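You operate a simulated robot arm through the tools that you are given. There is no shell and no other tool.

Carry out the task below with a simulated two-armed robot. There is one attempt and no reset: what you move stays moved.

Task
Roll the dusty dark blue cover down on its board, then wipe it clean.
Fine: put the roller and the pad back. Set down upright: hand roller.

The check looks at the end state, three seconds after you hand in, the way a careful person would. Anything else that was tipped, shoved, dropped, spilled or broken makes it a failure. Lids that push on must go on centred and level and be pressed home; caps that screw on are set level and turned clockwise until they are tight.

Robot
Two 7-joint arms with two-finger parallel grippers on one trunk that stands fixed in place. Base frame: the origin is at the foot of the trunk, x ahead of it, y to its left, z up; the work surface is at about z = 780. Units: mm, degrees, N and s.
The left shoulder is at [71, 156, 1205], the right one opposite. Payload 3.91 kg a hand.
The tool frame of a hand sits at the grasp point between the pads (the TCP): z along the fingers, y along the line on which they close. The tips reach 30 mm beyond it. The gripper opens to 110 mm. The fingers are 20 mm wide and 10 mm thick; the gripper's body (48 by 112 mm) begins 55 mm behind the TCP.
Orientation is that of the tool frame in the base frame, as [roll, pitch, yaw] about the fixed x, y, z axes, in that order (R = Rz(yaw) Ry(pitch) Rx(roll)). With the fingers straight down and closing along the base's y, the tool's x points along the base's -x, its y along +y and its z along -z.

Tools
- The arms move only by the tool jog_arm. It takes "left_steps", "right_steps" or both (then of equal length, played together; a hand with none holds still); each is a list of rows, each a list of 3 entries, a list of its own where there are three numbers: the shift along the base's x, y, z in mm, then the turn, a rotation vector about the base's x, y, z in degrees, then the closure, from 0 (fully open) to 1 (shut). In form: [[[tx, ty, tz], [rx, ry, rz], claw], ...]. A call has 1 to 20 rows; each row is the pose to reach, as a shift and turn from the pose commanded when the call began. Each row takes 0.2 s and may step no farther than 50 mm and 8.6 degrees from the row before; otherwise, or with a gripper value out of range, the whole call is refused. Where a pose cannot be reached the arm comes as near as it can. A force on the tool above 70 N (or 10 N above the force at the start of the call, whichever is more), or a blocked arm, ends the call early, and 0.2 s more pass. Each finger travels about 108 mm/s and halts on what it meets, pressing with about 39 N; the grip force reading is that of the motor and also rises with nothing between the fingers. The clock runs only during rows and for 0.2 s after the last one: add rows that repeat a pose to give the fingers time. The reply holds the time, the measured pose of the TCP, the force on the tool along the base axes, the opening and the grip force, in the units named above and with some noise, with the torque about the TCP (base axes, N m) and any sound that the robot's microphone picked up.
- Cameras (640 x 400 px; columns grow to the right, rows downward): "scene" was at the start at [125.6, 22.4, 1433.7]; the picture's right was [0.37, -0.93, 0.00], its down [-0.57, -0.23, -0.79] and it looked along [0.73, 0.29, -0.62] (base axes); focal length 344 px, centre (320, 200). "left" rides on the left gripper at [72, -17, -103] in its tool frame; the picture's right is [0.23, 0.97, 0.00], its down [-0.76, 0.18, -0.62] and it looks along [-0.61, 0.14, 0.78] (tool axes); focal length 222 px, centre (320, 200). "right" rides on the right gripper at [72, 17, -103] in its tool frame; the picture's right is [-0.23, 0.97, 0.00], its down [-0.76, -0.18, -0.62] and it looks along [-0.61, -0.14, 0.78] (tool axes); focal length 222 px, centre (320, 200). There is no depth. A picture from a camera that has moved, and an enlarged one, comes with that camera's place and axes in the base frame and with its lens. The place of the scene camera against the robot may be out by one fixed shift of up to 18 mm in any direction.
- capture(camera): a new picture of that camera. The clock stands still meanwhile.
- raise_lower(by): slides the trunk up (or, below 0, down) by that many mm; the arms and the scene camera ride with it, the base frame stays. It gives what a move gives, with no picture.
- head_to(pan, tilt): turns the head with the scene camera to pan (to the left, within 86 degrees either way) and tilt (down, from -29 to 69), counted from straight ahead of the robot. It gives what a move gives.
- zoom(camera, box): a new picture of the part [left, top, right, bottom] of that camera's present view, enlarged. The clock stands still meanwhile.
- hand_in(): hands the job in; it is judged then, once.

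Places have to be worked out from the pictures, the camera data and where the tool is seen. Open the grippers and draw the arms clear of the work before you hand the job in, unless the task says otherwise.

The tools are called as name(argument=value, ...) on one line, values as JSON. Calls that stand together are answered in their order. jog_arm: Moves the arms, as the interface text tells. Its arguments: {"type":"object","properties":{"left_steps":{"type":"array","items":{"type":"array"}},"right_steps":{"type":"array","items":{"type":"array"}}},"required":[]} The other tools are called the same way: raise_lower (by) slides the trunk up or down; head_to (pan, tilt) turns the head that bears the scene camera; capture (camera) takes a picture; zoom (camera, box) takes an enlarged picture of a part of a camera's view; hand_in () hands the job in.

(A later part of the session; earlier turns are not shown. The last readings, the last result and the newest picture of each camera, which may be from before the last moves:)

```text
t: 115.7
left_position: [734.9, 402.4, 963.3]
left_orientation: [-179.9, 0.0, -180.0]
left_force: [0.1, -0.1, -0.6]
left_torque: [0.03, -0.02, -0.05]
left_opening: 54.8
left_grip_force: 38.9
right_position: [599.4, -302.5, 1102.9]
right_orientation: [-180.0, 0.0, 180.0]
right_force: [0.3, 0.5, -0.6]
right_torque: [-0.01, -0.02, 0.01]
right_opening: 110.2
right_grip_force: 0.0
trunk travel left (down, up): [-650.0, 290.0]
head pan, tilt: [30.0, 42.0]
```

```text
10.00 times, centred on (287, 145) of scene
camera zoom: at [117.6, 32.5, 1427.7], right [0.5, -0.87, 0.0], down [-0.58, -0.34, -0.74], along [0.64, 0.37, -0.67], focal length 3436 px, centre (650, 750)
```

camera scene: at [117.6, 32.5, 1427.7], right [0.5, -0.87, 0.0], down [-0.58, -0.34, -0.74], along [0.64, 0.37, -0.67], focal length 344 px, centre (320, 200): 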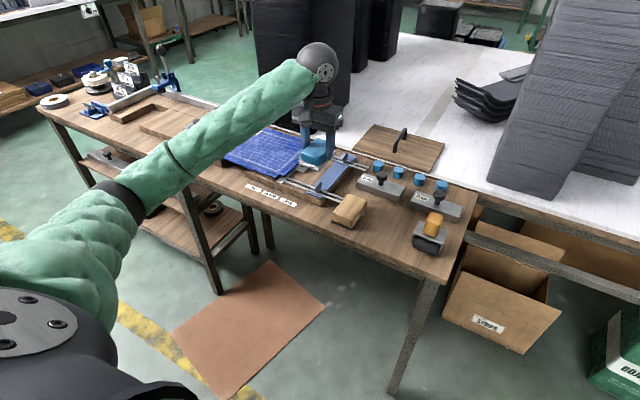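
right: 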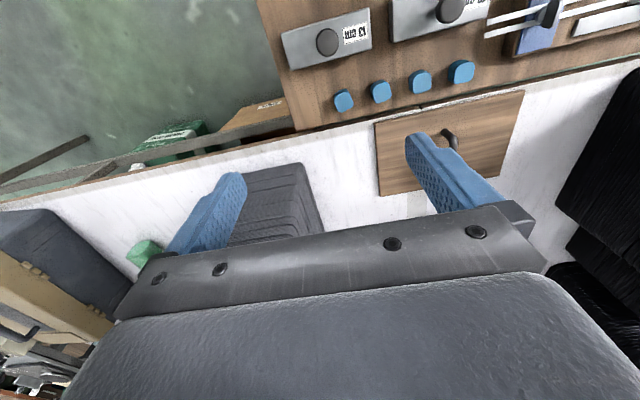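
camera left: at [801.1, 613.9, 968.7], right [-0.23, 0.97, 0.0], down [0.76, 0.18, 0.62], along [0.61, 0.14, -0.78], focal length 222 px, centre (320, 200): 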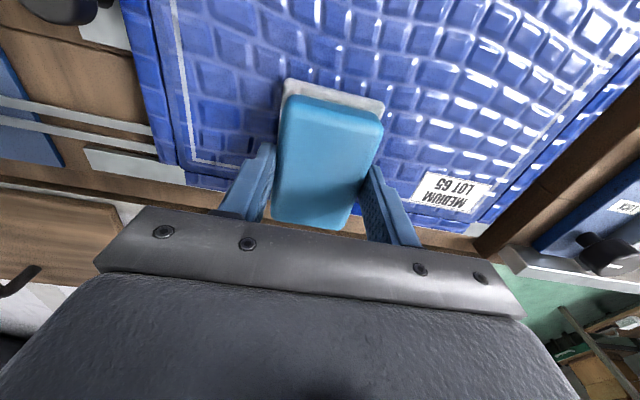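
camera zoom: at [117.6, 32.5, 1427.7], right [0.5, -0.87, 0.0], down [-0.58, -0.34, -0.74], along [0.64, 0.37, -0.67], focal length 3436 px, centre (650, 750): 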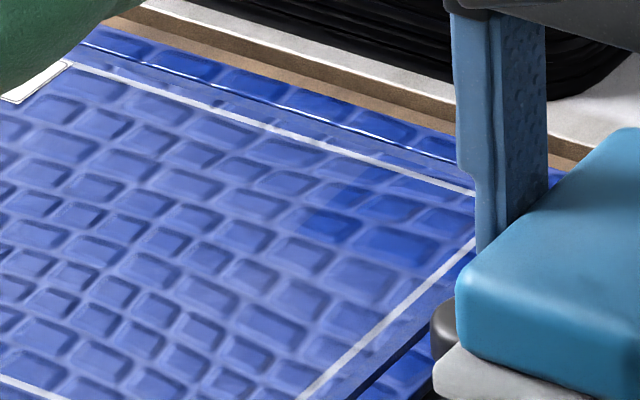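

There is a sharply bounded, deeper-blue patch exactly where the last cell was cleaned, so the rest may still bear a faint film. I look from above with the hand camera to compare.

jog_arm(left_steps=[[[10, 45, 10], [0, 0, 0], 1], [[25, 90, 20], [0, 0, 0], 1], [[45, 135, 30], [0, 0, 0], 1], [[65, 178, 40], [0, 0, 0], 1], [[90, 220, 40], [0, 0, 0], 1], [[115, 260, 40], [0, 0, 0], 1], [[135, 290, 40], [0, 0, 0], 1], [[135, 290, 40], [0, 0, 0], 1]])

zoom(camera="left", box=[120, 0, 440, 200])

zoom(camera="left", box=[120, 60, 280, 160])

zoom(camera="scene", box=[205, 115, 317, 185])

```text
refused: row 3 steps farther than a row can; nothing moved
```

```text
2.00 times, centred on (280, 100) of left
camera zoom: at [661.5, 385.0, 1067.0], right [-0.23, 0.97, 0.0], down [0.76, 0.18, 0.62], along [0.61, 0.14, -0.78], focal length 444 px, centre (400, 400)
```

zoom: 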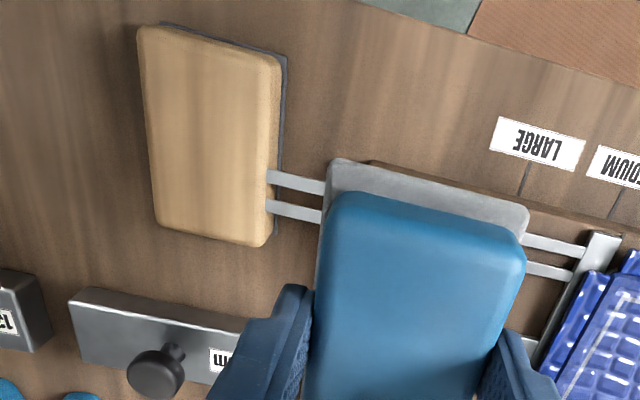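

```text
4.00 times, centred on (200, 110) of left
camera zoom: at [661.5, 385.0, 1067.0], right [-0.23, 0.97, 0.0], down [0.76, 0.18, 0.62], along [0.61, 0.14, -0.78], focal length 888 px, centre (800, 560)
```

zoom: 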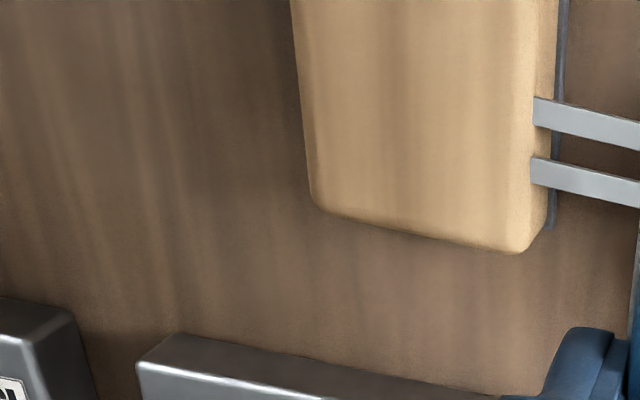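

```text
5.71 times, centred on (261, 150) of scene
camera zoom: at [117.6, 32.5, 1427.7], right [0.5, -0.87, 0.0], down [-0.58, -0.34, -0.74], along [0.64, 0.37, -0.67], focal length 1963 px, centre (657, 486)
```

zoom: 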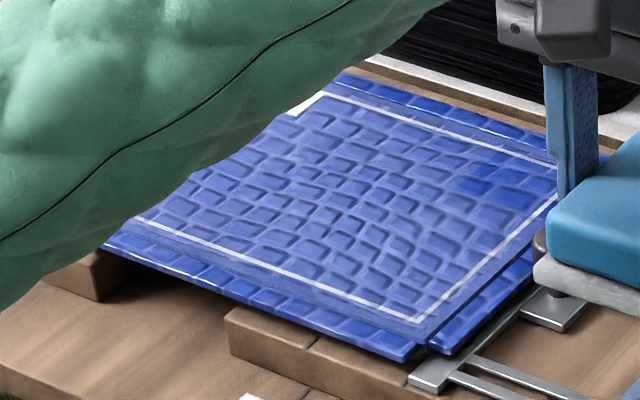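

A row was over the limit; I resend with shorter steps.

jog_arm(left_steps=[[[10, 40, 10], [0, 0, 0], 1], [[25, 80, 20], [0, 0, 0], 1], [[40, 120, 30], [0, 0, 0], 1], [[60, 160, 40], [0, 0, 0], 1], [[80, 200, 40], [0, 0, 0], 1], [[105, 240, 40], [0, 0, 0], 1], [[125, 275, 40], [0, 0, 0], 1], [[135, 290, 40], [0, 0, 0], 1], [[135, 290, 40], [0, 0, 0], 1]])

zoom(camera="left", box=[120, 0, 440, 200])

zoom(camera="left", box=[160, 60, 320, 160])

zoom(camera="scene", box=[205, 115, 317, 185])

```text
t: 117.7
left_position: [871.0, 691.4, 1005.7]
left_orientation: [-179.9, -0.1, -180.0]
left_force: [-0.9, 0.5, -0.7]
left_torque: [0.0, -0.03, 0.04]
left_opening: 55.0
left_grip_force: 39.3
right_position: [599.4, -303.3, 1103.3]
right_orientation: [180.0, 0.1, -179.9]
right_force: [0.2, 0.6, -0.7]
right_torque: [0.0, 0.03, 0.01]
right_opening: 110.1
right_grip_force: 0.1
trunk travel left (down, up): [-650.0, 290.0]
head pan, tilt: [30.0, 42.0]
```

```text
2.00 times, centred on (280, 100) of left
camera zoom: at [797.2, 674.7, 1108.2], right [-0.23, 0.97, 0.0], down [0.76, 0.18, 0.62], along [0.61, 0.14, -0.78], focal length 444 px, centre (400, 400)
```

zoom: 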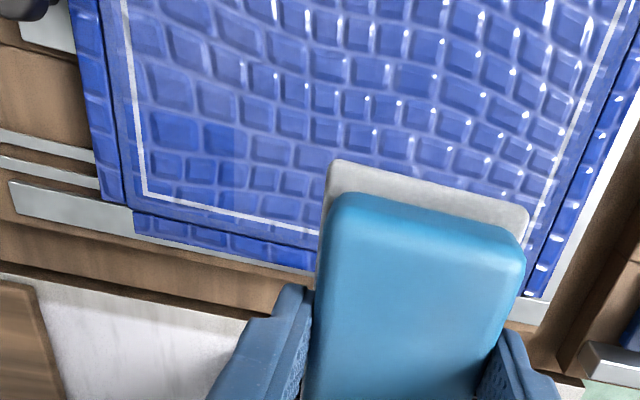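

```text
4.00 times, centred on (240, 110) of left
camera zoom: at [797.2, 674.7, 1108.2], right [-0.23, 0.97, 0.0], down [0.76, 0.18, 0.62], along [0.61, 0.14, -0.78], focal length 888 px, centre (640, 560)
```

zoom: 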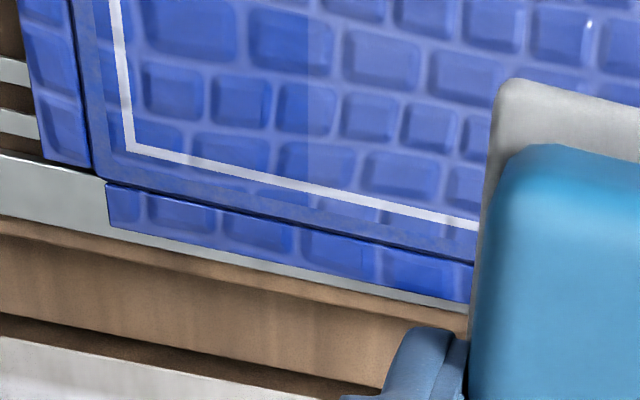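

```text
5.71 times, centred on (261, 150) of scene
camera zoom: at [117.8, 31.7, 1427.7], right [0.5, -0.87, 0.0], down [-0.58, -0.33, -0.74], along [0.64, 0.37, -0.67], focal length 1963 px, centre (657, 486)
```

zoom: 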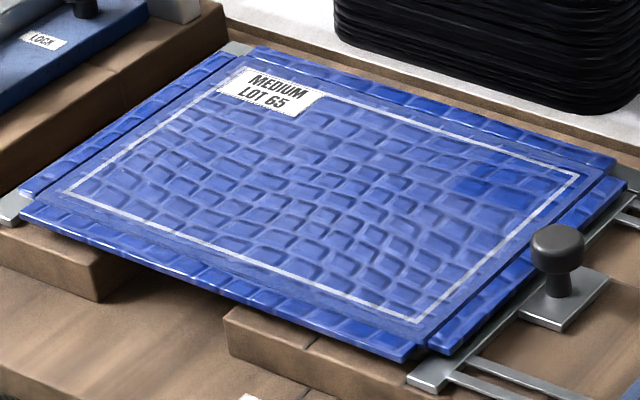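

The cell wiped last is truly cleaner, so the rest needs more wiping. I make a slower second wipe, starting with the far band from the left edge.

jog_arm(left_steps=[[[0, 20, -40], [0, 0, 0], 1], [[0, 45, -80], [0, 0, 0], 1], [[0, 70, -120], [0, 0, 0], 1], [[0, 72, -135], [0, 0, 0], 1], [[0, 72, -141], [0, 0, 0], 1], [[0, 60, -141], [0, 0, 0], 1], [[0, 48, -141], [0, 0, 0], 1], [[0, 36, -141], [0, 0, 0], 1], [[0, 24, -141], [0, 0, 0], 1], [[0, 12, -141], [0, 0, 0], 1], [[0, 0, -141], [0, 0, 0], 1], [[0, -12, -141], [0, 0, 0], 1], [[0, -24, -141], [0, 0, 0], 1], [[0, -36, -141], [0, 0, 0], 1], [[0, -48, -141], [0, 0, 0], 1], [[0, -60, -141], [0, 0, 0], 1], [[0, -72, -141], [0, 0, 0], 1], [[0, -84, -141], [0, 0, 0], 1], [[0, -96, -141], [0, 0, 0], 1], [[0, -108, -141], [0, 0, 0], 1]])

capture(camera="left")

zoom(camera="scene", box=[205, 115, 317, 185])

```text
t: 121.9
left_position: [869.8, 582.0, 864.4]
left_orientation: [-179.9, 0.1, -180.0]
left_force: [-0.8, 3.1, 16.7]
left_torque: [0.6, 0.2, -0.02]
left_opening: 55.0
left_grip_force: 39.1
right_position: [597.4, -303.3, 1103.4]
right_orientation: [-180.0, 0.0, -180.0]
right_force: [0.1, -1.0, 0.9]
right_torque: [0.01, -0.01, 0.02]
right_opening: 110.1
right_grip_force: 0.1
trunk travel left (down, up): [-650.0, 290.0]
head pan, tilt: [30.0, 42.0]
```

```text
taken
camera left: at [796.0, 565.6, 967.6], right [-0.23, 0.97, 0.0], down [0.76, 0.18, 0.62], along [0.61, 0.14, -0.78], focal length 222 px, centre (320, 200)
```

left: 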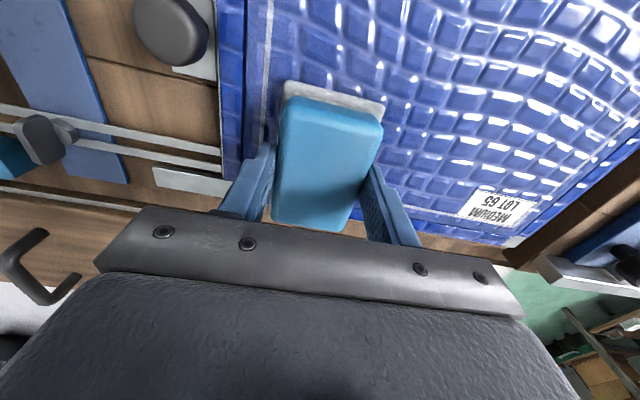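

```text
5.71 times, centred on (261, 150) of scene
camera zoom: at [116.6, 30.7, 1427.9], right [0.5, -0.87, 0.0], down [-0.58, -0.33, -0.74], along [0.64, 0.37, -0.67], focal length 1963 px, centre (657, 486)
```

zoom: 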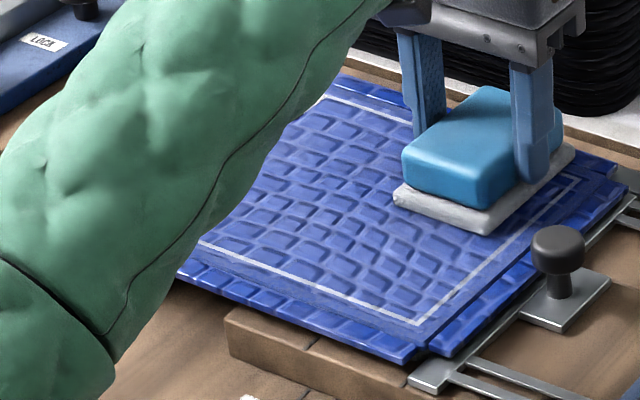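

Now the middle band (x≈828), slowly toward the left.

jog_arm(left_steps=[[[-14, 0, 0], [0, 0, 0], 1], [[-28, -4, 0], [0, 0, 0], 1], [[-42, -6, 0], [0, 0, 0], 1], [[-42, 6, 0], [0, 0, 0], 1], [[-42, 18, 0], [0, 0, 0], 1], [[-42, 30, 0], [0, 0, 0], 1], [[-42, 42, 0], [0, 0, 0], 1], [[-42, 54, 0], [0, 0, 0], 1], [[-42, 66, 0], [0, 0, 0], 1], [[-42, 78, 0], [0, 0, 0], 1], [[-42, 90, 0], [0, 0, 0], 1], [[-42, 102, 0], [0, 0, 0], 1], [[-42, 114, 0], [0, 0, 0], 1], [[-42, 126, 0], [0, 0, 0], 1], [[-42, 138, 0], [0, 0, 0], 1], [[-42, 150, 0], [0, 0, 0], 1], [[-42, 162, 0], [0, 0, 0], 1], [[-42, 174, 0], [0, 0, 0], 1], [[-42, 182, 0], [0, 0, 0], 1], [[-60, 182, 0], [0, 0, 0], 1]])

zoom(camera="scene", box=[205, 115, 317, 185])

capture(camera="left")

```text
t: 126.1
left_position: [809.6, 767.1, 863.9]
left_orientation: [-180.0, 0.0, 180.0]
left_force: [0.1, 1.7, 6.4]
left_torque: [-0.16, -0.19, -0.01]
left_opening: 55.2
left_grip_force: 39.5
right_position: [598.2, -303.2, 1103.7]
right_orientation: [179.9, 0.1, 180.0]
right_force: [-0.8, 0.0, -0.6]
right_torque: [0.02, 0.01, -0.01]
right_opening: 110.1
right_grip_force: 0.0
trunk travel left (down, up): [-650.0, 290.0]
head pan, tilt: [30.0, 42.0]
```

```text
5.71 times, centred on (261, 150) of scene
camera zoom: at [116.3, 31.7, 1427.9], right [0.5, -0.87, 0.0], down [-0.58, -0.33, -0.74], along [0.64, 0.37, -0.67], focal length 1963 px, centre (657, 486)
```

zoom: 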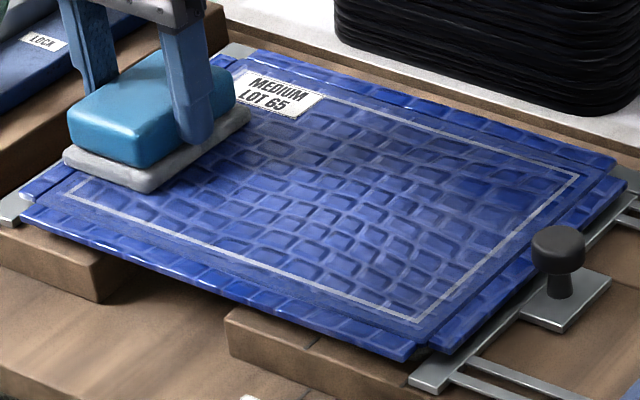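

```text
taken
camera left: at [735.9, 748.3, 967.7], right [-0.23, 0.97, 0.0], down [0.76, 0.18, 0.62], along [0.61, 0.14, -0.78], focal length 222 px, centre (320, 200)
```

left: 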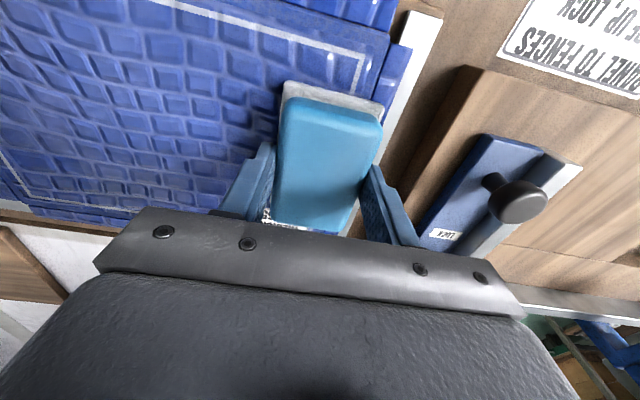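

The rewiped bands are visibly deeper blue. Force has dropped to 6 N, so I press 1 mm more and do the near band slowly toward the right.

jog_arm(left_steps=[[[-14, 0, -0.5], [0, 0, 0], 1], [[-28, -2, -1], [0, 0, 0], 1], [[-28, -14, -1], [0, 0, 0], 1], [[-28, -26, -1], [0, 0, 0], 1], [[-28, -38, -1], [0, 0, 0], 1], [[-28, -50, -1], [0, 0, 0], 1], [[-28, -62, -1], [0, 0, 0], 1], [[-28, -74, -1], [0, 0, 0], 1], [[-28, -86, -1], [0, 0, 0], 1], [[-28, -98, -1], [0, 0, 0], 1], [[-28, -110, -1], [0, 0, 0], 1], [[-28, -122, -1], [0, 0, 0], 1], [[-28, -134, -1], [0, 0, 0], 1], [[-28, -146, -1], [0, 0, 0], 1], [[-28, -158, -1], [0, 0, 0], 1], [[-28, -170, -1], [0, 0, 0], 1], [[-28, -182, -1], [0, 0, 0], 1], [[-28, -192, -1], [0, 0, 0], 1], [[-28, -202, -1], [0, 0, 0], 1], [[-28, -202, -1], [0, 0, 0], 1]])

zoom(camera="scene", box=[205, 115, 317, 185])

capture(camera="left")

```text
t: 130.3
left_position: [781.1, 563.1, 863.4]
left_orientation: [-179.9, 0.0, 180.0]
left_force: [-0.7, 4.9, 17.0]
left_torque: [0.62, -0.06, 0.05]
left_opening: 55.0
left_grip_force: 39.3
right_position: [597.4, -302.0, 1104.5]
right_orientation: [179.9, 0.0, 180.0]
right_force: [0.8, 0.2, 0.5]
right_torque: [0.01, -0.02, 0.02]
right_opening: 109.7
right_grip_force: 0.0
trunk travel left (down, up): [-650.0, 290.0]
head pan, tilt: [30.0, 42.0]
```

```text
5.71 times, centred on (261, 150) of scene
camera zoom: at [116.3, 30.8, 1427.9], right [0.5, -0.87, 0.0], down [-0.58, -0.33, -0.74], along [0.64, 0.37, -0.67], focal length 1963 px, centre (657, 486)
```

zoom: 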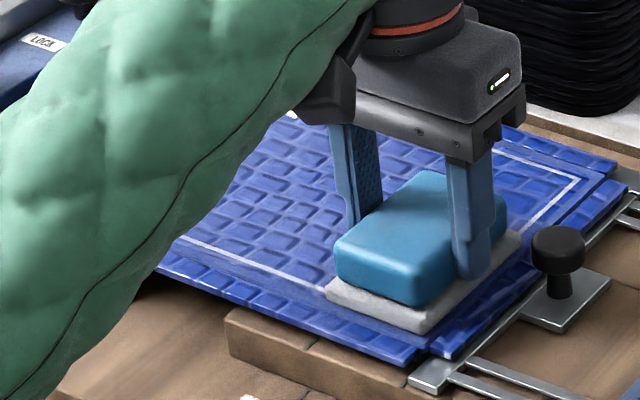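

```text
taken
camera left: at [708.5, 545.5, 966.5], right [-0.23, 0.97, 0.0], down [0.76, 0.18, 0.62], along [0.61, 0.14, -0.78], focal length 222 px, centre (320, 200)
```

left: 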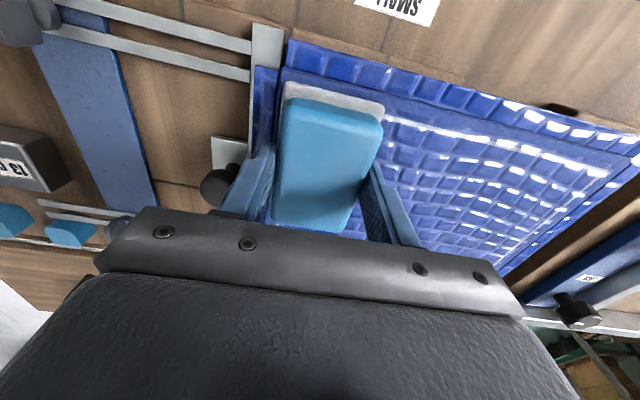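

I do another slow round: near band back to the left, then the middle band to the right, then the far band.

jog_arm(left_steps=[[[4, 11, 0], [0, 0, 0], 1], [[4, 22, 0], [0, 0, 0], 1], [[4, 33, 0], [0, 0, 0], 1], [[4, 44, 0], [0, 0, 0], 1], [[4, 55, 0], [0, 0, 0], 1], [[4, 66, 0], [0, 0, 0], 1], [[4, 77, 0], [0, 0, 0], 1], [[4, 88, 0], [0, 0, 0], 1], [[4, 99, 0], [0, 0, 0], 1], [[4, 110, 0], [0, 0, 0], 1], [[4, 121, 0], [0, 0, 0], 1], [[4, 132, 0], [0, 0, 0], 1], [[4, 143, 0], [0, 0, 0], 1], [[4, 154, 0], [0, 0, 0], 1], [[4, 165, 0], [0, 0, 0], 1], [[4, 176, 0], [0, 0, 0], 1], [[4, 187, 0], [0, 0, 0], 1], [[4, 197, 0], [0, 0, 0], 1], [[20, 199, 0], [0, 0, 0], 1], [[36, 199, 0], [0, 0, 0], 1]])

jog_arm(left_steps=[[[8, -11, 0], [0, 0, 0], 1], [[8, -22, 0], [0, 0, 0], 1], [[8, -33, 0], [0, 0, 0], 1], [[8, -44, 0], [0, 0, 0], 1], [[8, -55, 0], [0, 0, 0], 1], [[8, -66, 0], [0, 0, 0], 1], [[8, -77, 0], [0, 0, 0], 1], [[8, -88, 0], [0, 0, 0], 1], [[8, -99, 0], [0, 0, 0], 1], [[8, -110, 0], [0, 0, 0], 1], [[8, -121, 0], [0, 0, 0], 1], [[8, -132, 0], [0, 0, 0], 1], [[8, -143, 0], [0, 0, 0], 1], [[8, -154, 0], [0, 0, 0], 1], [[8, -165, 0], [0, 0, 0], 1], [[8, -176, 0], [0, 0, 0], 1], [[8, -186, 0], [0, 0, 0], 1], [[24, -188, 0], [0, 0, 0], 1], [[40, -190, 0], [0, 0, 0], 1], [[54, -198, 0], [0, 0, 0], 1]])

capture(camera="left")

```text
t: 134.5
left_position: [818.1, 762.8, 863.7]
left_orientation: [-179.9, 0.0, -179.9]
left_force: [-3.0, -1.9, 10.1]
left_torque: [-0.38, 0.29, -0.03]
left_opening: 55.1
left_grip_force: 39.0
right_position: [598.4, -302.2, 1102.4]
right_orientation: [179.9, 0.1, 180.0]
right_force: [0.3, 0.1, 0.1]
right_torque: [0.01, 0.03, 0.0]
right_opening: 110.1
right_grip_force: 0.0
trunk travel left (down, up): [-650.0, 290.0]
head pan, tilt: [30.0, 42.0]
```

```text
t: 138.7
left_position: [871.1, 564.2, 863.2]
left_orientation: [-180.0, 0.1, 180.0]
left_force: [-3.2, 1.7, 14.7]
left_torque: [0.36, 0.57, 0.03]
left_opening: 55.1
left_grip_force: 39.6
right_position: [597.7, -304.0, 1103.7]
right_orientation: [179.9, 0.0, 180.0]
right_force: [0.1, -0.6, 0.4]
right_torque: [-0.01, 0.02, 0.04]
right_opening: 110.2
right_grip_force: 0.1
trunk travel left (down, up): [-650.0, 290.0]
head pan, tilt: [30.0, 42.0]
```

```text
taken
camera left: at [797.9, 546.7, 966.1], right [-0.23, 0.97, 0.0], down [0.76, 0.18, 0.62], along [0.61, 0.14, -0.78], focal length 222 px, centre (320, 200)
```

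left: 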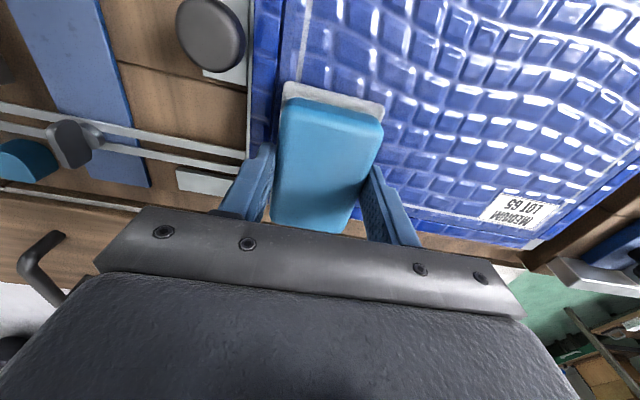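

Finally the far band to the left, then lift for inspection.

jog_arm(left_steps=[[[2, 11, 0], [0, 0, 0], 1], [[2, 22, 0], [0, 0, 0], 1], [[2, 33, 0], [0, 0, 0], 1], [[2, 44, 0], [0, 0, 0], 1], [[2, 55, 0], [0, 0, 0], 1], [[2, 66, 0], [0, 0, 0], 1], [[2, 77, 0], [0, 0, 0], 1], [[2, 88, 0], [0, 0, 0], 1], [[2, 99, 0], [0, 0, 0], 1], [[2, 110, 0], [0, 0, 0], 1], [[2, 121, 0], [0, 0, 0], 1], [[2, 132, 0], [0, 0, 0], 1], [[2, 143, 0], [0, 0, 0], 1], [[2, 154, 0], [0, 0, 0], 1], [[2, 165, 0], [0, 0, 0], 1], [[2, 176, 0], [0, 0, 0], 1], [[2, 187, 0], [0, 0, 0], 1], [[2, 198, 0], [0, 0, 0], 1], [[2, 198, 20], [0, 0, 0], 1], [[2, 180, 60], [0, 0, 0], 1]])

jog_arm(left_steps=[[[0, -20, 40], [0, 0, 0], 1], [[0, -50, 80], [0, 0, 0], 1], [[0, -50, 80], [0, 0, 0], 1]])

zoom(camera="scene", box=[205, 115, 317, 185])

zoom(camera="scene", box=[255, 125, 319, 165])

zoom(camera="left", box=[120, 0, 440, 200])

```text
t: 142.9
left_position: [873.7, 744.7, 922.0]
left_orientation: [-180.0, 0.0, -180.0]
left_force: [0.0, -0.5, 0.5]
left_torque: [0.02, 0.01, 0.03]
left_opening: 55.2
left_grip_force: 39.7
right_position: [599.1, -303.6, 1103.4]
right_orientation: [-179.9, 0.0, 180.0]
right_force: [-0.3, -1.1, -0.9]
right_torque: [-0.01, -0.01, -0.05]
right_opening: 109.8
right_grip_force: 0.1
trunk travel left (down, up): [-650.0, 290.0]
head pan, tilt: [30.0, 42.0]
```

```text
t: 143.7
left_position: [875.4, 694.3, 1001.4]
left_orientation: [-180.0, -0.1, 180.0]
left_force: [0.0, 0.5, 0.0]
left_torque: [-0.01, 0.0, 0.01]
left_opening: 55.1
left_grip_force: 38.6
right_position: [599.5, -302.6, 1103.8]
right_orientation: [-180.0, -0.1, 180.0]
right_force: [-0.1, -0.6, 0.2]
right_torque: [-0.01, 0.0, -0.01]
right_opening: 110.1
right_grip_force: 0.0
trunk travel left (down, up): [-650.0, 290.0]
head pan, tilt: [30.0, 42.0]
```

```text
5.71 times, centred on (261, 150) of scene
camera zoom: at [118.7, 32.2, 1427.5], right [0.5, -0.87, 0.0], down [-0.58, -0.33, -0.74], along [0.64, 0.37, -0.67], focal length 1963 px, centre (657, 486)
```

zoom: 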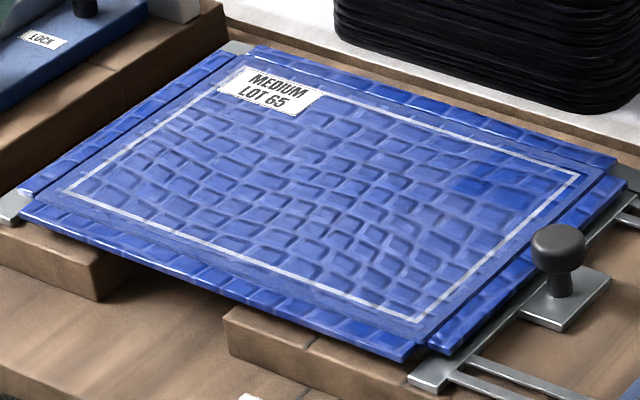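

```text
10.00 times, centred on (287, 145) of scene
camera zoom: at [118.7, 32.2, 1427.5], right [0.5, -0.87, 0.0], down [-0.58, -0.33, -0.74], along [0.64, 0.37, -0.67], focal length 3436 px, centre (650, 750)
```

zoom: 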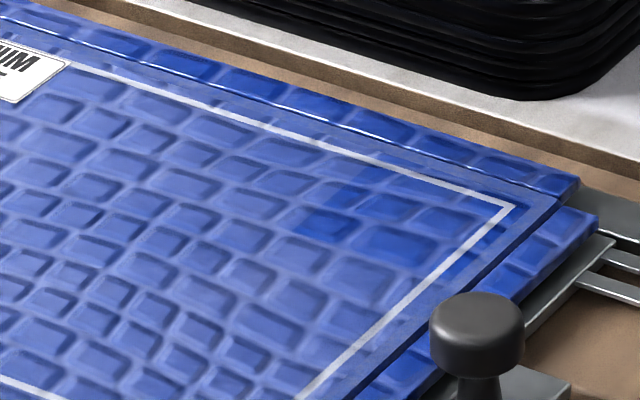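

```text
2.00 times, centred on (280, 100) of left
camera zoom: at [801.5, 677.5, 1105.1], right [-0.23, 0.97, 0.0], down [0.76, 0.18, 0.62], along [0.61, 0.14, -0.78], focal length 444 px, centre (400, 400)
```

zoom: 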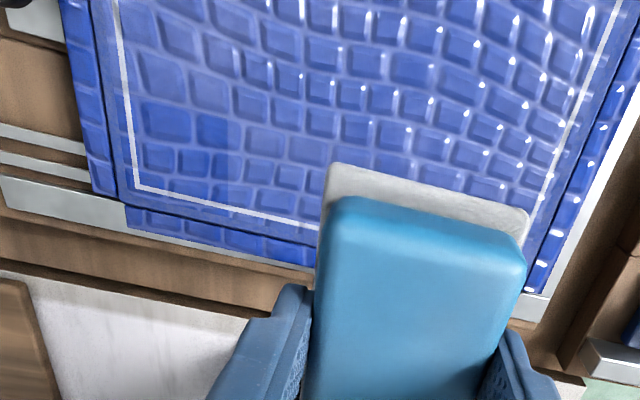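

The deeper patch persists unchanged. I bring the hand camera closer to the far-right corner region to see what distinguishes it.

jog_arm(left_steps=[[[0, -10, -30], [0, 0, 0], 1], [[0, -20, -60], [0, 0, 0], 1], [[0, -20, -60], [0, 0, 0], 1]])

zoom(camera="left", box=[80, 0, 280, 125])

zoom(camera="left", box=[130, 40, 230, 110])

zoom(camera="left", box=[280, 0, 520, 125])

```text
t: 144.5
left_position: [873.0, 674.4, 943.0]
left_orientation: [-179.8, 0.1, -180.0]
left_force: [0.0, 0.6, -0.5]
left_torque: [0.03, -0.01, 0.0]
left_opening: 55.3
left_grip_force: 39.4
right_position: [597.7, -302.8, 1103.3]
right_orientation: [180.0, 0.0, 180.0]
right_force: [0.2, 0.2, -0.4]
right_torque: [0.02, 0.05, -0.01]
right_opening: 110.1
right_grip_force: 0.0
trunk travel left (down, up): [-650.0, 290.0]
head pan, tilt: [30.0, 42.0]
```

```text
3.20 times, centred on (180, 62) of left
camera zoom: at [800.7, 657.2, 1046.0], right [-0.23, 0.97, 0.0], down [0.76, 0.18, 0.62], along [0.61, 0.14, -0.78], focal length 711 px, centre (768, 640)
```

zoom: 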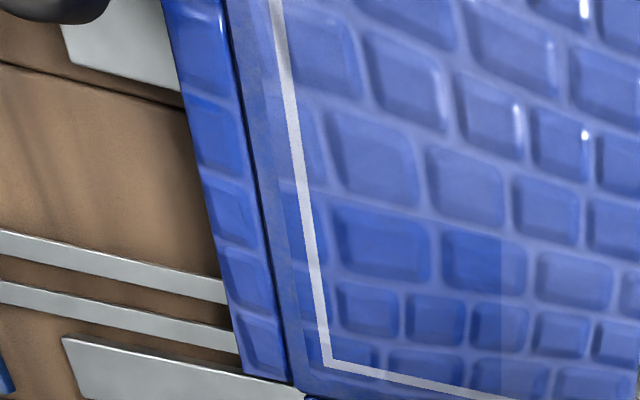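

```text
5.71 times, centred on (180, 75) of left
camera zoom: at [800.7, 657.2, 1046.0], right [-0.23, 0.97, 0.0], down [0.76, 0.18, 0.62], along [0.61, 0.14, -0.78], focal length 1269 px, centre (1120, 914)
```

zoom: 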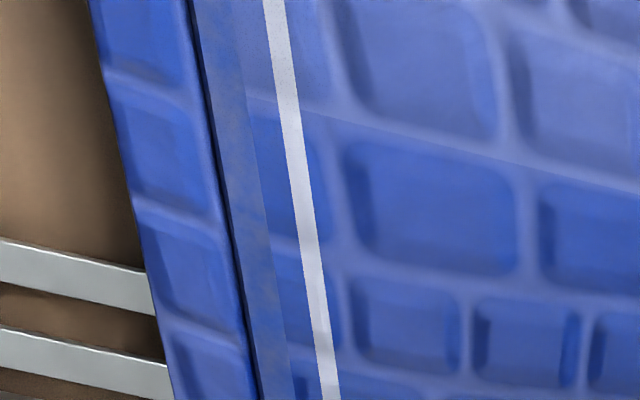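

```text
2.67 times, centred on (400, 62) of left
camera zoom: at [800.7, 657.2, 1046.0], right [-0.23, 0.97, 0.0], down [0.76, 0.18, 0.62], along [0.61, 0.14, -0.78], focal length 592 px, centre (107, 567)
```

zoom: 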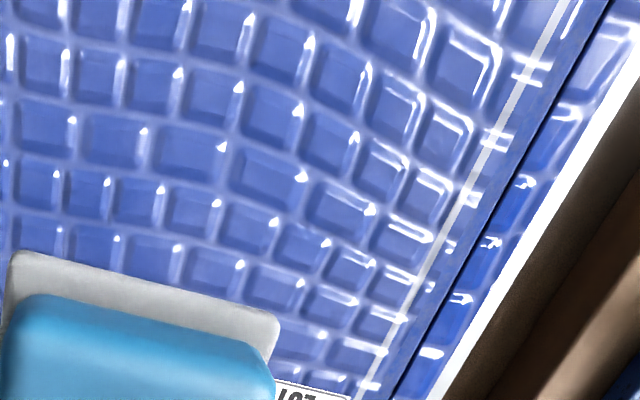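

The cover seems divided into a 4×3 grid and only the far-right cell is fully dark; the others keep a milky film. I test one neighbouring region (around 826, 627) with a firmer, repeated wipe to see whether the film is residual dust.

jog_arm(left_steps=[[[-20, -20, -30], [0, 0, 0], 1], [[-47, -47, -60], [0, 0, 0], 1], [[-47, -47, -76], [0, 0, 0], 1], [[-47, -47, -81], [0, 0, 0], 1], [[-47, -47, -82], [0, 0, 0], 1], [[-47, -35, -82], [0, 0, 0], 1], [[-47, -23, -82], [0, 0, 0], 1], [[-47, -35, -82], [0, 0, 0], 1], [[-47, -47, -82], [0, 0, 0], 1], [[-47, -59, -82], [0, 0, 0], 1], [[-47, -71, -82], [0, 0, 0], 1], [[-47, -59, -82], [0, 0, 0], 1], [[-47, -47, -82], [0, 0, 0], 1], [[-47, -35, -82], [0, 0, 0], 1], [[-47, -23, -82], [0, 0, 0], 1], [[-47, -35, -82], [0, 0, 0], 1], [[-47, -47, -82], [0, 0, 0], 1], [[-47, -59, -82], [0, 0, 0], 1], [[-47, -47, -82], [0, 0, 0], 1]])

```text
t: 148.5
left_position: [826.3, 626.4, 862.9]
left_orientation: [-179.9, 0.1, 179.9]
left_force: [2.8, -5.6, 21.8]
left_torque: [-0.04, -0.15, -0.04]
left_opening: 55.0
left_grip_force: 38.8
right_position: [597.2, -305.3, 1103.3]
right_orientation: [-180.0, 0.1, 179.9]
right_force: [0.6, 0.0, -0.9]
right_torque: [0.01, 0.03, 0.01]
right_opening: 109.8
right_grip_force: 0.0
trunk travel left (down, up): [-650.0, 290.0]
head pan, tilt: [30.0, 42.0]
```

Wiped at ~22 N. I lift back to the viewing pose and compare.

jog_arm(left_steps=[[[0, 0, 25], [0, 0, 0], 1], [[15, 20, 65], [0, 0, 0], 1], [[30, 45, 105], [0, 0, 0], 1], [[45, 67, 138], [0, 0, 0], 1], [[45, 67, 138], [0, 0, 0], 1]])

zoom(camera="scene", box=[205, 115, 317, 185])

zoom(camera="scene", box=[240, 120, 320, 170])

zoom(camera="left", box=[120, 0, 440, 200])

```text
t: 149.7
left_position: [874.2, 695.2, 998.0]
left_orientation: [-179.8, -0.2, -179.9]
left_force: [-0.4, -0.4, -0.3]
left_torque: [0.01, 0.0, -0.02]
left_opening: 55.1
left_grip_force: 39.3
right_position: [598.8, -302.7, 1103.4]
right_orientation: [-179.9, 0.0, -180.0]
right_force: [-0.5, -0.1, 0.8]
right_torque: [0.01, 0.01, -0.01]
right_opening: 109.8
right_grip_force: 0.0
trunk travel left (down, up): [-650.0, 290.0]
head pan, tilt: [30.0, 42.0]
```

```text
5.71 times, centred on (261, 150) of scene
camera zoom: at [118.3, 32.2, 1427.6], right [0.5, -0.87, 0.0], down [-0.58, -0.33, -0.74], along [0.64, 0.37, -0.67], focal length 1963 px, centre (657, 486)
```

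zoom: 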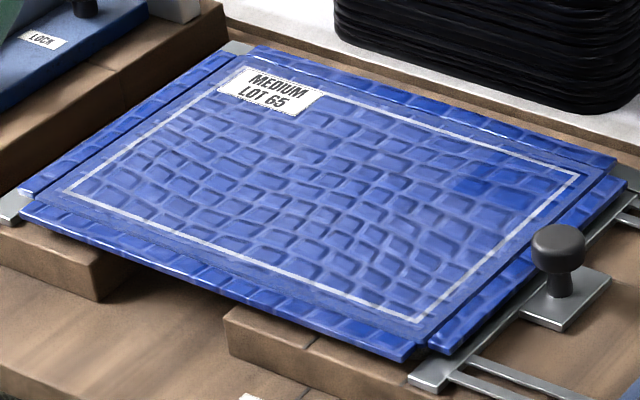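

```text
8.00 times, centred on (280, 145) of scene
camera zoom: at [118.3, 32.2, 1427.6], right [0.5, -0.87, 0.0], down [-0.58, -0.33, -0.74], along [0.64, 0.37, -0.67], focal length 2749 px, centre (640, 640)
```

zoom: 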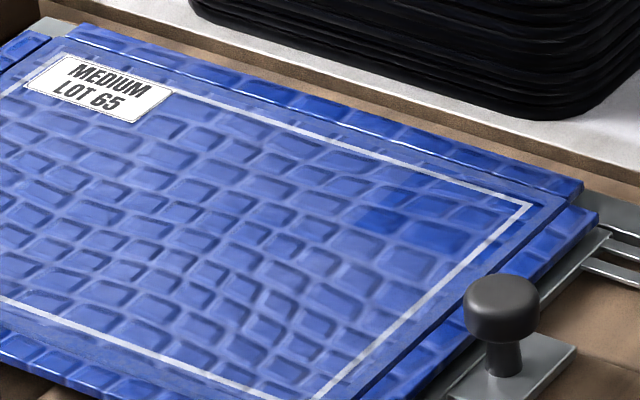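

```text
2.00 times, centred on (280, 100) of left
camera zoom: at [800.6, 676.8, 1101.1], right [-0.23, 0.97, 0.0], down [0.76, 0.18, 0.62], along [0.61, 0.14, -0.78], focal length 444 px, centre (400, 400)
```

zoom: 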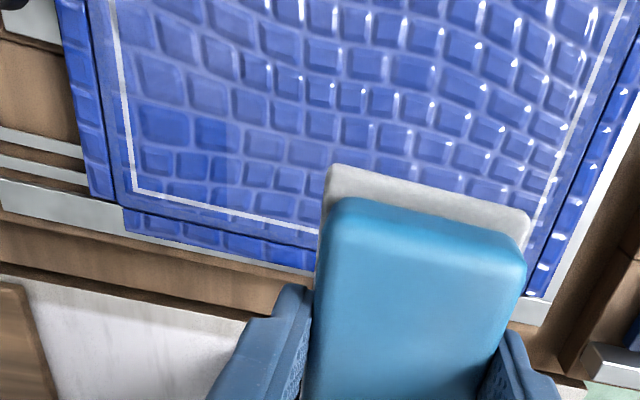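

Firm wiping didn't change the film there. One more quick test beside the dark cell: slow short strokes along x and y around (872, 627) at moderate force.

jog_arm(left_steps=[[[0, -30, -35], [0, 0, 0], 1], [[0, -60, -70], [0, 0, 0], 1], [[0, -67, -110], [0, 0, 0], 1], [[0, -67, -130], [0, 0, 0], 1], [[0, -67, -137], [0, 0, 0], 1], [[-5, -67, -137], [0, 0, 0], 1], [[-10, -67, -137], [0, 0, 0], 1], [[-5, -67, -137], [0, 0, 0], 1], [[0, -67, -137], [0, 0, 0], 1], [[4, -67, -137], [0, 0, 0], 1], [[0, -67, -137], [0, 0, 0], 1], [[0, -62, -137], [0, 0, 0], 1], [[0, -57, -137], [0, 0, 0], 1], [[0, -62, -137], [0, 0, 0], 1], [[0, -67, -137], [0, 0, 0], 1], [[0, -72, -137], [0, 0, 0], 1], [[0, -77, -137], [0, 0, 0], 1], [[0, -72, -137], [0, 0, 0], 1], [[0, -67, -137], [0, 0, 0], 1]])

jog_arm(left_steps=[[[0, 0, 25], [0, 0, 0], 1], [[0, 20, 65], [0, 0, 0], 1], [[0, 45, 105], [0, 0, 0], 1], [[0, 67, 138], [0, 0, 0], 1], [[0, 67, 138], [0, 0, 0], 1]])

zoom(camera="scene", box=[240, 120, 320, 170])

zoom(camera="left", box=[120, 0, 440, 200])

```text
t: 153.7
left_position: [871.5, 626.5, 862.2]
left_orientation: [-179.9, 0.2, -179.9]
left_force: [1.7, -4.4, 14.4]
left_torque: [-0.08, 0.18, 0.01]
left_opening: 55.1
left_grip_force: 39.3
right_position: [599.0, -303.1, 1104.3]
right_orientation: [-180.0, 0.0, 180.0]
right_force: [-0.7, 0.6, 0.9]
right_torque: [-0.03, -0.01, 0.03]
right_opening: 110.2
right_grip_force: 0.0
trunk travel left (down, up): [-650.0, 290.0]
head pan, tilt: [30.0, 42.0]
```

```text
t: 154.9
left_position: [873.7, 695.0, 998.0]
left_orientation: [-179.9, -0.1, -180.0]
left_force: [0.4, 0.2, -0.4]
left_torque: [0.0, 0.04, 0.01]
left_opening: 55.1
left_grip_force: 39.2
right_position: [599.9, -302.5, 1102.8]
right_orientation: [-180.0, -0.1, 180.0]
right_force: [-0.5, -0.7, -0.7]
right_torque: [0.0, -0.01, 0.04]
right_opening: 110.0
right_grip_force: 0.0
trunk travel left (down, up): [-650.0, 290.0]
head pan, tilt: [30.0, 42.0]
```

```text
8.00 times, centred on (280, 145) of scene
camera zoom: at [118.8, 31.6, 1427.6], right [0.5, -0.87, 0.0], down [-0.58, -0.33, -0.74], along [0.64, 0.37, -0.67], focal length 2749 px, centre (640, 640)
```

zoom: 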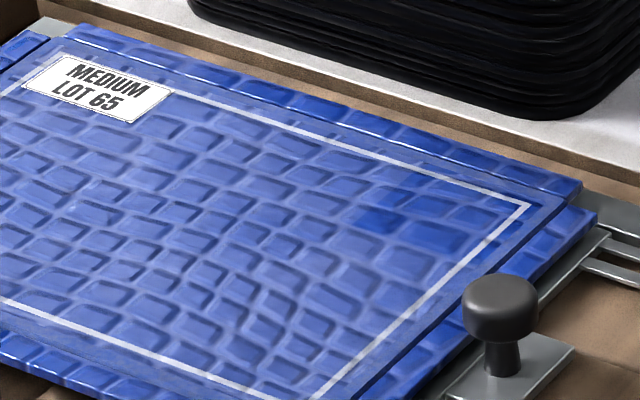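

```text
2.00 times, centred on (280, 100) of left
camera zoom: at [800.0, 677.3, 1101.5], right [-0.23, 0.97, 0.0], down [0.76, 0.18, 0.62], along [0.61, 0.14, -0.78], focal length 444 px, centre (400, 400)
```

zoom: 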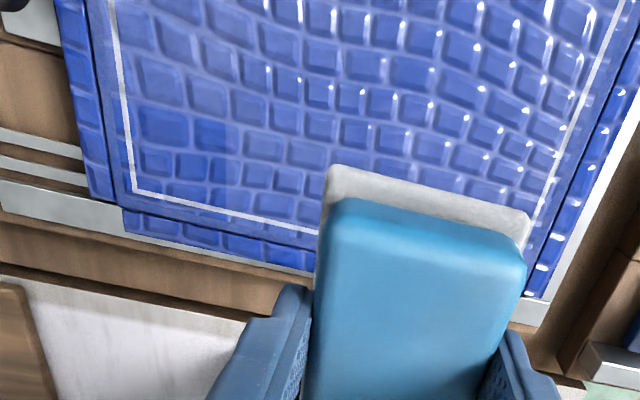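

Wiping no longer changes anything, so the film appears related to rolling. I return the pad to its place first; moving to above (724, 196).

jog_arm(left_steps=[[[-12, -40, 0], [0, 0, 0], 1], [[-24, -80, 0], [0, 0, 0], 1], [[-36, -120, 0], [0, 0, 0], 1], [[-48, -160, 0], [0, 0, 0], 1], [[-60, -200, 0], [0, 0, 0], 1], [[-72, -240, 0], [0, 0, 0], 1], [[-84, -280, 0], [0, 0, 0], 1], [[-96, -320, 0], [0, 0, 0], 1], [[-108, -360, 0], [0, 0, 0], 1], [[-120, -400, 0], [0, 0, 0], 1], [[-132, -440, 0], [0, 0, 0], 1], [[-144, -480, -5], [0, 0, 0], 1], [[-149.4, -499, -25], [0, 0, 0], 1], [[-149.4, -499, -70], [0, 0, 0], 1], [[-149.4, -499, -115], [0, 0, 0], 1], [[-149.4, -499, -150], [0, 0, 0], 1], [[-149.4, -499, -168], [0, 0, 0], 1], [[-149.4, -499, -168], [0, 0, 0], 1]])

zoom(camera="scene", box=[340, 170, 460, 260])

```text
t: 158.7
left_position: [721.9, 195.6, 829.5]
left_orientation: [-179.9, 0.1, -180.0]
left_force: [0.0, -0.4, -1.1]
left_torque: [0.0, -0.01, 0.02]
left_opening: 55.1
left_grip_force: 39.1
right_position: [599.8, -303.6, 1103.0]
right_orientation: [-179.9, 0.1, -180.0]
right_force: [0.6, 0.1, 0.4]
right_torque: [-0.01, -0.03, 0.0]
right_opening: 109.9
right_grip_force: 0.1
trunk travel left (down, up): [-650.0, 290.0]
head pan, tilt: [30.0, 42.0]
```

```text
4.44 times, centred on (400, 215) of scene
camera zoom: at [117.8, 31.5, 1427.7], right [0.5, -0.87, 0.0], down [-0.58, -0.33, -0.74], along [0.64, 0.37, -0.67], focal length 1527 px, centre (-36, 133)
```

zoom: 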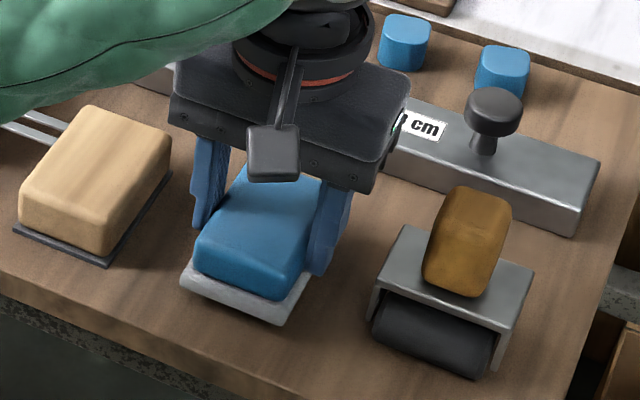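

Nearly there; I correct 2 mm in x and lower in small steps to the bench.

jog_arm(left_steps=[[[2, 0, -2], [0, 0, 0], 1], [[2, 0, -4], [0, 0, 0], 1], [[2, 0, -6], [0, 0, 0], 1], [[2, 0, -6], [0, 0, 0], 1]])

```text
t: 159.7
left_position: [724.3, 195.1, 824.6]
left_orientation: [-179.9, 0.0, 180.0]
left_force: [0.8, 0.6, -0.2]
left_torque: [0.04, 0.01, -0.01]
left_opening: 55.1
left_grip_force: 38.8
right_position: [597.6, -303.5, 1103.3]
right_orientation: [180.0, 0.1, -179.9]
right_force: [0.2, 0.8, 0.9]
right_torque: [0.02, -0.01, 0.03]
right_opening: 110.2
right_grip_force: 0.0
trunk travel left (down, up): [-650.0, 290.0]
head pan, tilt: [30.0, 42.0]
```

jog_arm(left_steps=[[[0, 0, -1.5], [0, 0, 0], 1], [[0, 0, -3], [0, 0, 0], 1], [[0, 0, -3], [0, 0, 0], 1]])

```text
t: 160.5
left_position: [724.0, 194.9, 821.6]
left_orientation: [-179.9, 0.0, 180.0]
left_force: [-0.2, 1.1, 2.4]
left_torque: [0.11, -0.17, -0.05]
left_opening: 55.1
left_grip_force: 38.5
right_position: [600.0, -303.8, 1102.4]
right_orientation: [-180.0, 0.0, -179.9]
right_force: [0.1, 0.5, 0.1]
right_torque: [0.02, 0.02, 0.01]
right_opening: 109.9
right_grip_force: 0.0
trunk travel left (down, up): [-650.0, 290.0]
head pan, tilt: [30.0, 42.0]
```

The pad has just touched the bench. I open to 80 mm and rise.

jog_arm(left_steps=[[[0, 0, 0], [0, 0, 0], 0.4], [[0, 0, 0], [0, 0, 0], 0.27], [[0, 0, 0], [0, 0, 0], 0.27], [[0, 0, 30], [0, 0, 0], 0.27], [[0, 0, 75], [0, 0, 0], 0.27], [[0, 0, 110], [0, 0, 0], 0.1], [[0, -40, 115], [0, 0, 0], 0], [[1, -80, 115], [0, 0, 0], 0], [[2, -103.5, 115], [0, 0, 0], 0], [[2, -103.5, 115], [0, 0, 0], 0]])

capture(camera="left")

zoom(camera="scene", box=[340, 170, 460, 260])

```text
t: 162.7
left_position: [726.8, 92.4, 936.9]
left_orientation: [-179.9, 0.0, 180.0]
left_force: [0.0, -1.1, -0.1]
left_torque: [-0.02, -0.03, 0.0]
left_opening: 110.2
left_grip_force: 0.2
right_position: [598.8, -303.8, 1102.7]
right_orientation: [180.0, -0.1, 179.9]
right_force: [-0.2, -0.1, 0.4]
right_torque: [0.01, 0.02, 0.0]
right_opening: 109.9
right_grip_force: 0.0
trunk travel left (down, up): [-650.0, 290.0]
head pan, tilt: [30.0, 42.0]
```

```text
taken
camera left: at [653.5, 75.1, 1040.7], right [-0.23, 0.97, 0.0], down [0.76, 0.18, 0.62], along [0.61, 0.14, -0.78], focal length 222 px, centre (320, 200)
```

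left: 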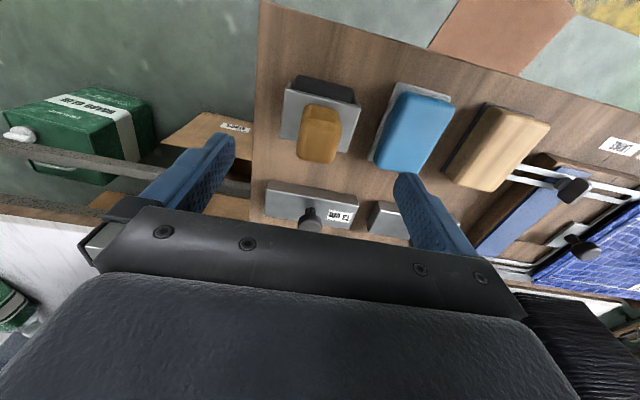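

```text
4.44 times, centred on (400, 215) of scene
camera zoom: at [117.9, 31.8, 1427.7], right [0.5, -0.87, 0.0], down [-0.58, -0.33, -0.74], along [0.64, 0.37, -0.67], focal length 1527 px, centre (-36, 133)
```

zoom: 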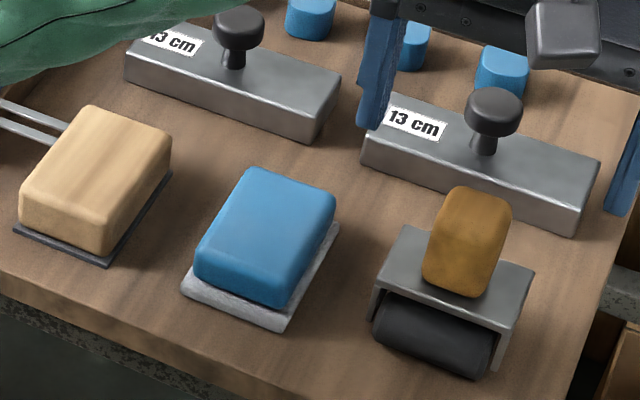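

Pad is back in place. Now I grasp the roller again, a little lower (TCP z≈857) so that the bracket supports firmer pressing.

jog_arm(left_steps=[[[-1, 0, -30], [0, 0, 0], 0], [[-1, 0, -60], [0, 0, 0], 0], [[-1, 0, -76], [0, 0, 0], 0], [[-1, 0, -79], [0, 0, 0], 0], [[-1, 0, -79], [0, 0, 0], 1], [[-1, 0, -79], [0, 0, 0], 1], [[-1, 0, -79], [0, 0, 0], 1], [[-1, 0, -79], [0, 0, 0], 1], [[-1, 0, -79], [0, 0, 0], 1]])

```text
t: 164.7
left_position: [725.4, 91.9, 857.9]
left_orientation: [-179.9, 0.0, -179.9]
left_force: [0.4, -1.0, 0.2]
left_torque: [-0.01, 0.07, -0.02]
left_opening: 33.9
left_grip_force: 39.4
right_position: [599.1, -303.3, 1103.0]
right_orientation: [180.0, 0.1, -180.0]
right_force: [0.4, -0.6, 0.0]
right_torque: [-0.02, 0.02, 0.0]
right_opening: 110.0
right_grip_force: 0.2
trunk travel left (down, up): [-650.0, 290.0]
head pan, tilt: [30.0, 42.0]
```

Gripped. I lift and carry the roller to the panel, above the lane y≈627.

jog_arm(left_steps=[[[0, 0, 15], [0, 0, 0], 1], [[0, 0, 55], [0, 0, 0], 1], [[0, 0, 100], [0, 0, 0], 1], [[0, 20, 135], [0, 0, 0], 1], [[2, 65, 135], [0, 0, 0], 1], [[4, 110, 135], [0, 0, 0], 1], [[6, 155, 135], [0, 0, 0], 1], [[8, 200, 135], [0, 0, 0], 1], [[10, 245, 135], [0, 0, 0], 1], [[12, 290, 135], [0, 0, 0], 1], [[15, 335, 135], [0, 0, 0], 1], [[18, 380, 135], [0, 0, 0], 1], [[21, 425, 135], [0, 0, 0], 1], [[24, 470, 130], [0, 0, 0], 1], [[27, 510, 110], [0, 0, 0], 1], [[30, 535, 80], [0, 0, 0], 1], [[30, 535, 55], [0, 0, 0], 1], [[30, 535, 46], [0, 0, 0], 1], [[30, 535, 46], [0, 0, 0], 1]])

capture(camera="left")

```text
t: 168.7
left_position: [756.7, 626.6, 903.7]
left_orientation: [-179.9, 0.0, -180.0]
left_force: [-0.6, 0.0, -2.2]
left_torque: [-0.01, -0.03, -0.01]
left_opening: 33.4
left_grip_force: 39.3
right_position: [598.8, -301.8, 1103.2]
right_orientation: [-180.0, -0.1, 180.0]
right_force: [-0.4, 0.6, 0.1]
right_torque: [0.0, 0.01, -0.01]
right_opening: 109.9
right_grip_force: 0.0
trunk travel left (down, up): [-650.0, 290.0]
head pan, tilt: [30.0, 42.0]
```

```text
taken
camera left: at [682.9, 610.0, 1007.1], right [-0.23, 0.97, 0.0], down [0.76, 0.18, 0.62], along [0.61, 0.14, -0.78], focal length 222 px, centre (320, 200)
```

left: 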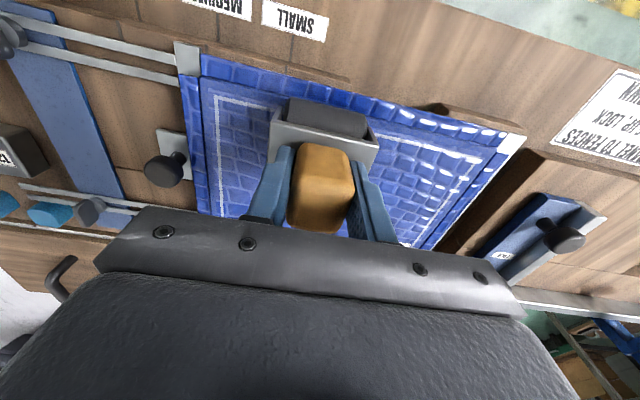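

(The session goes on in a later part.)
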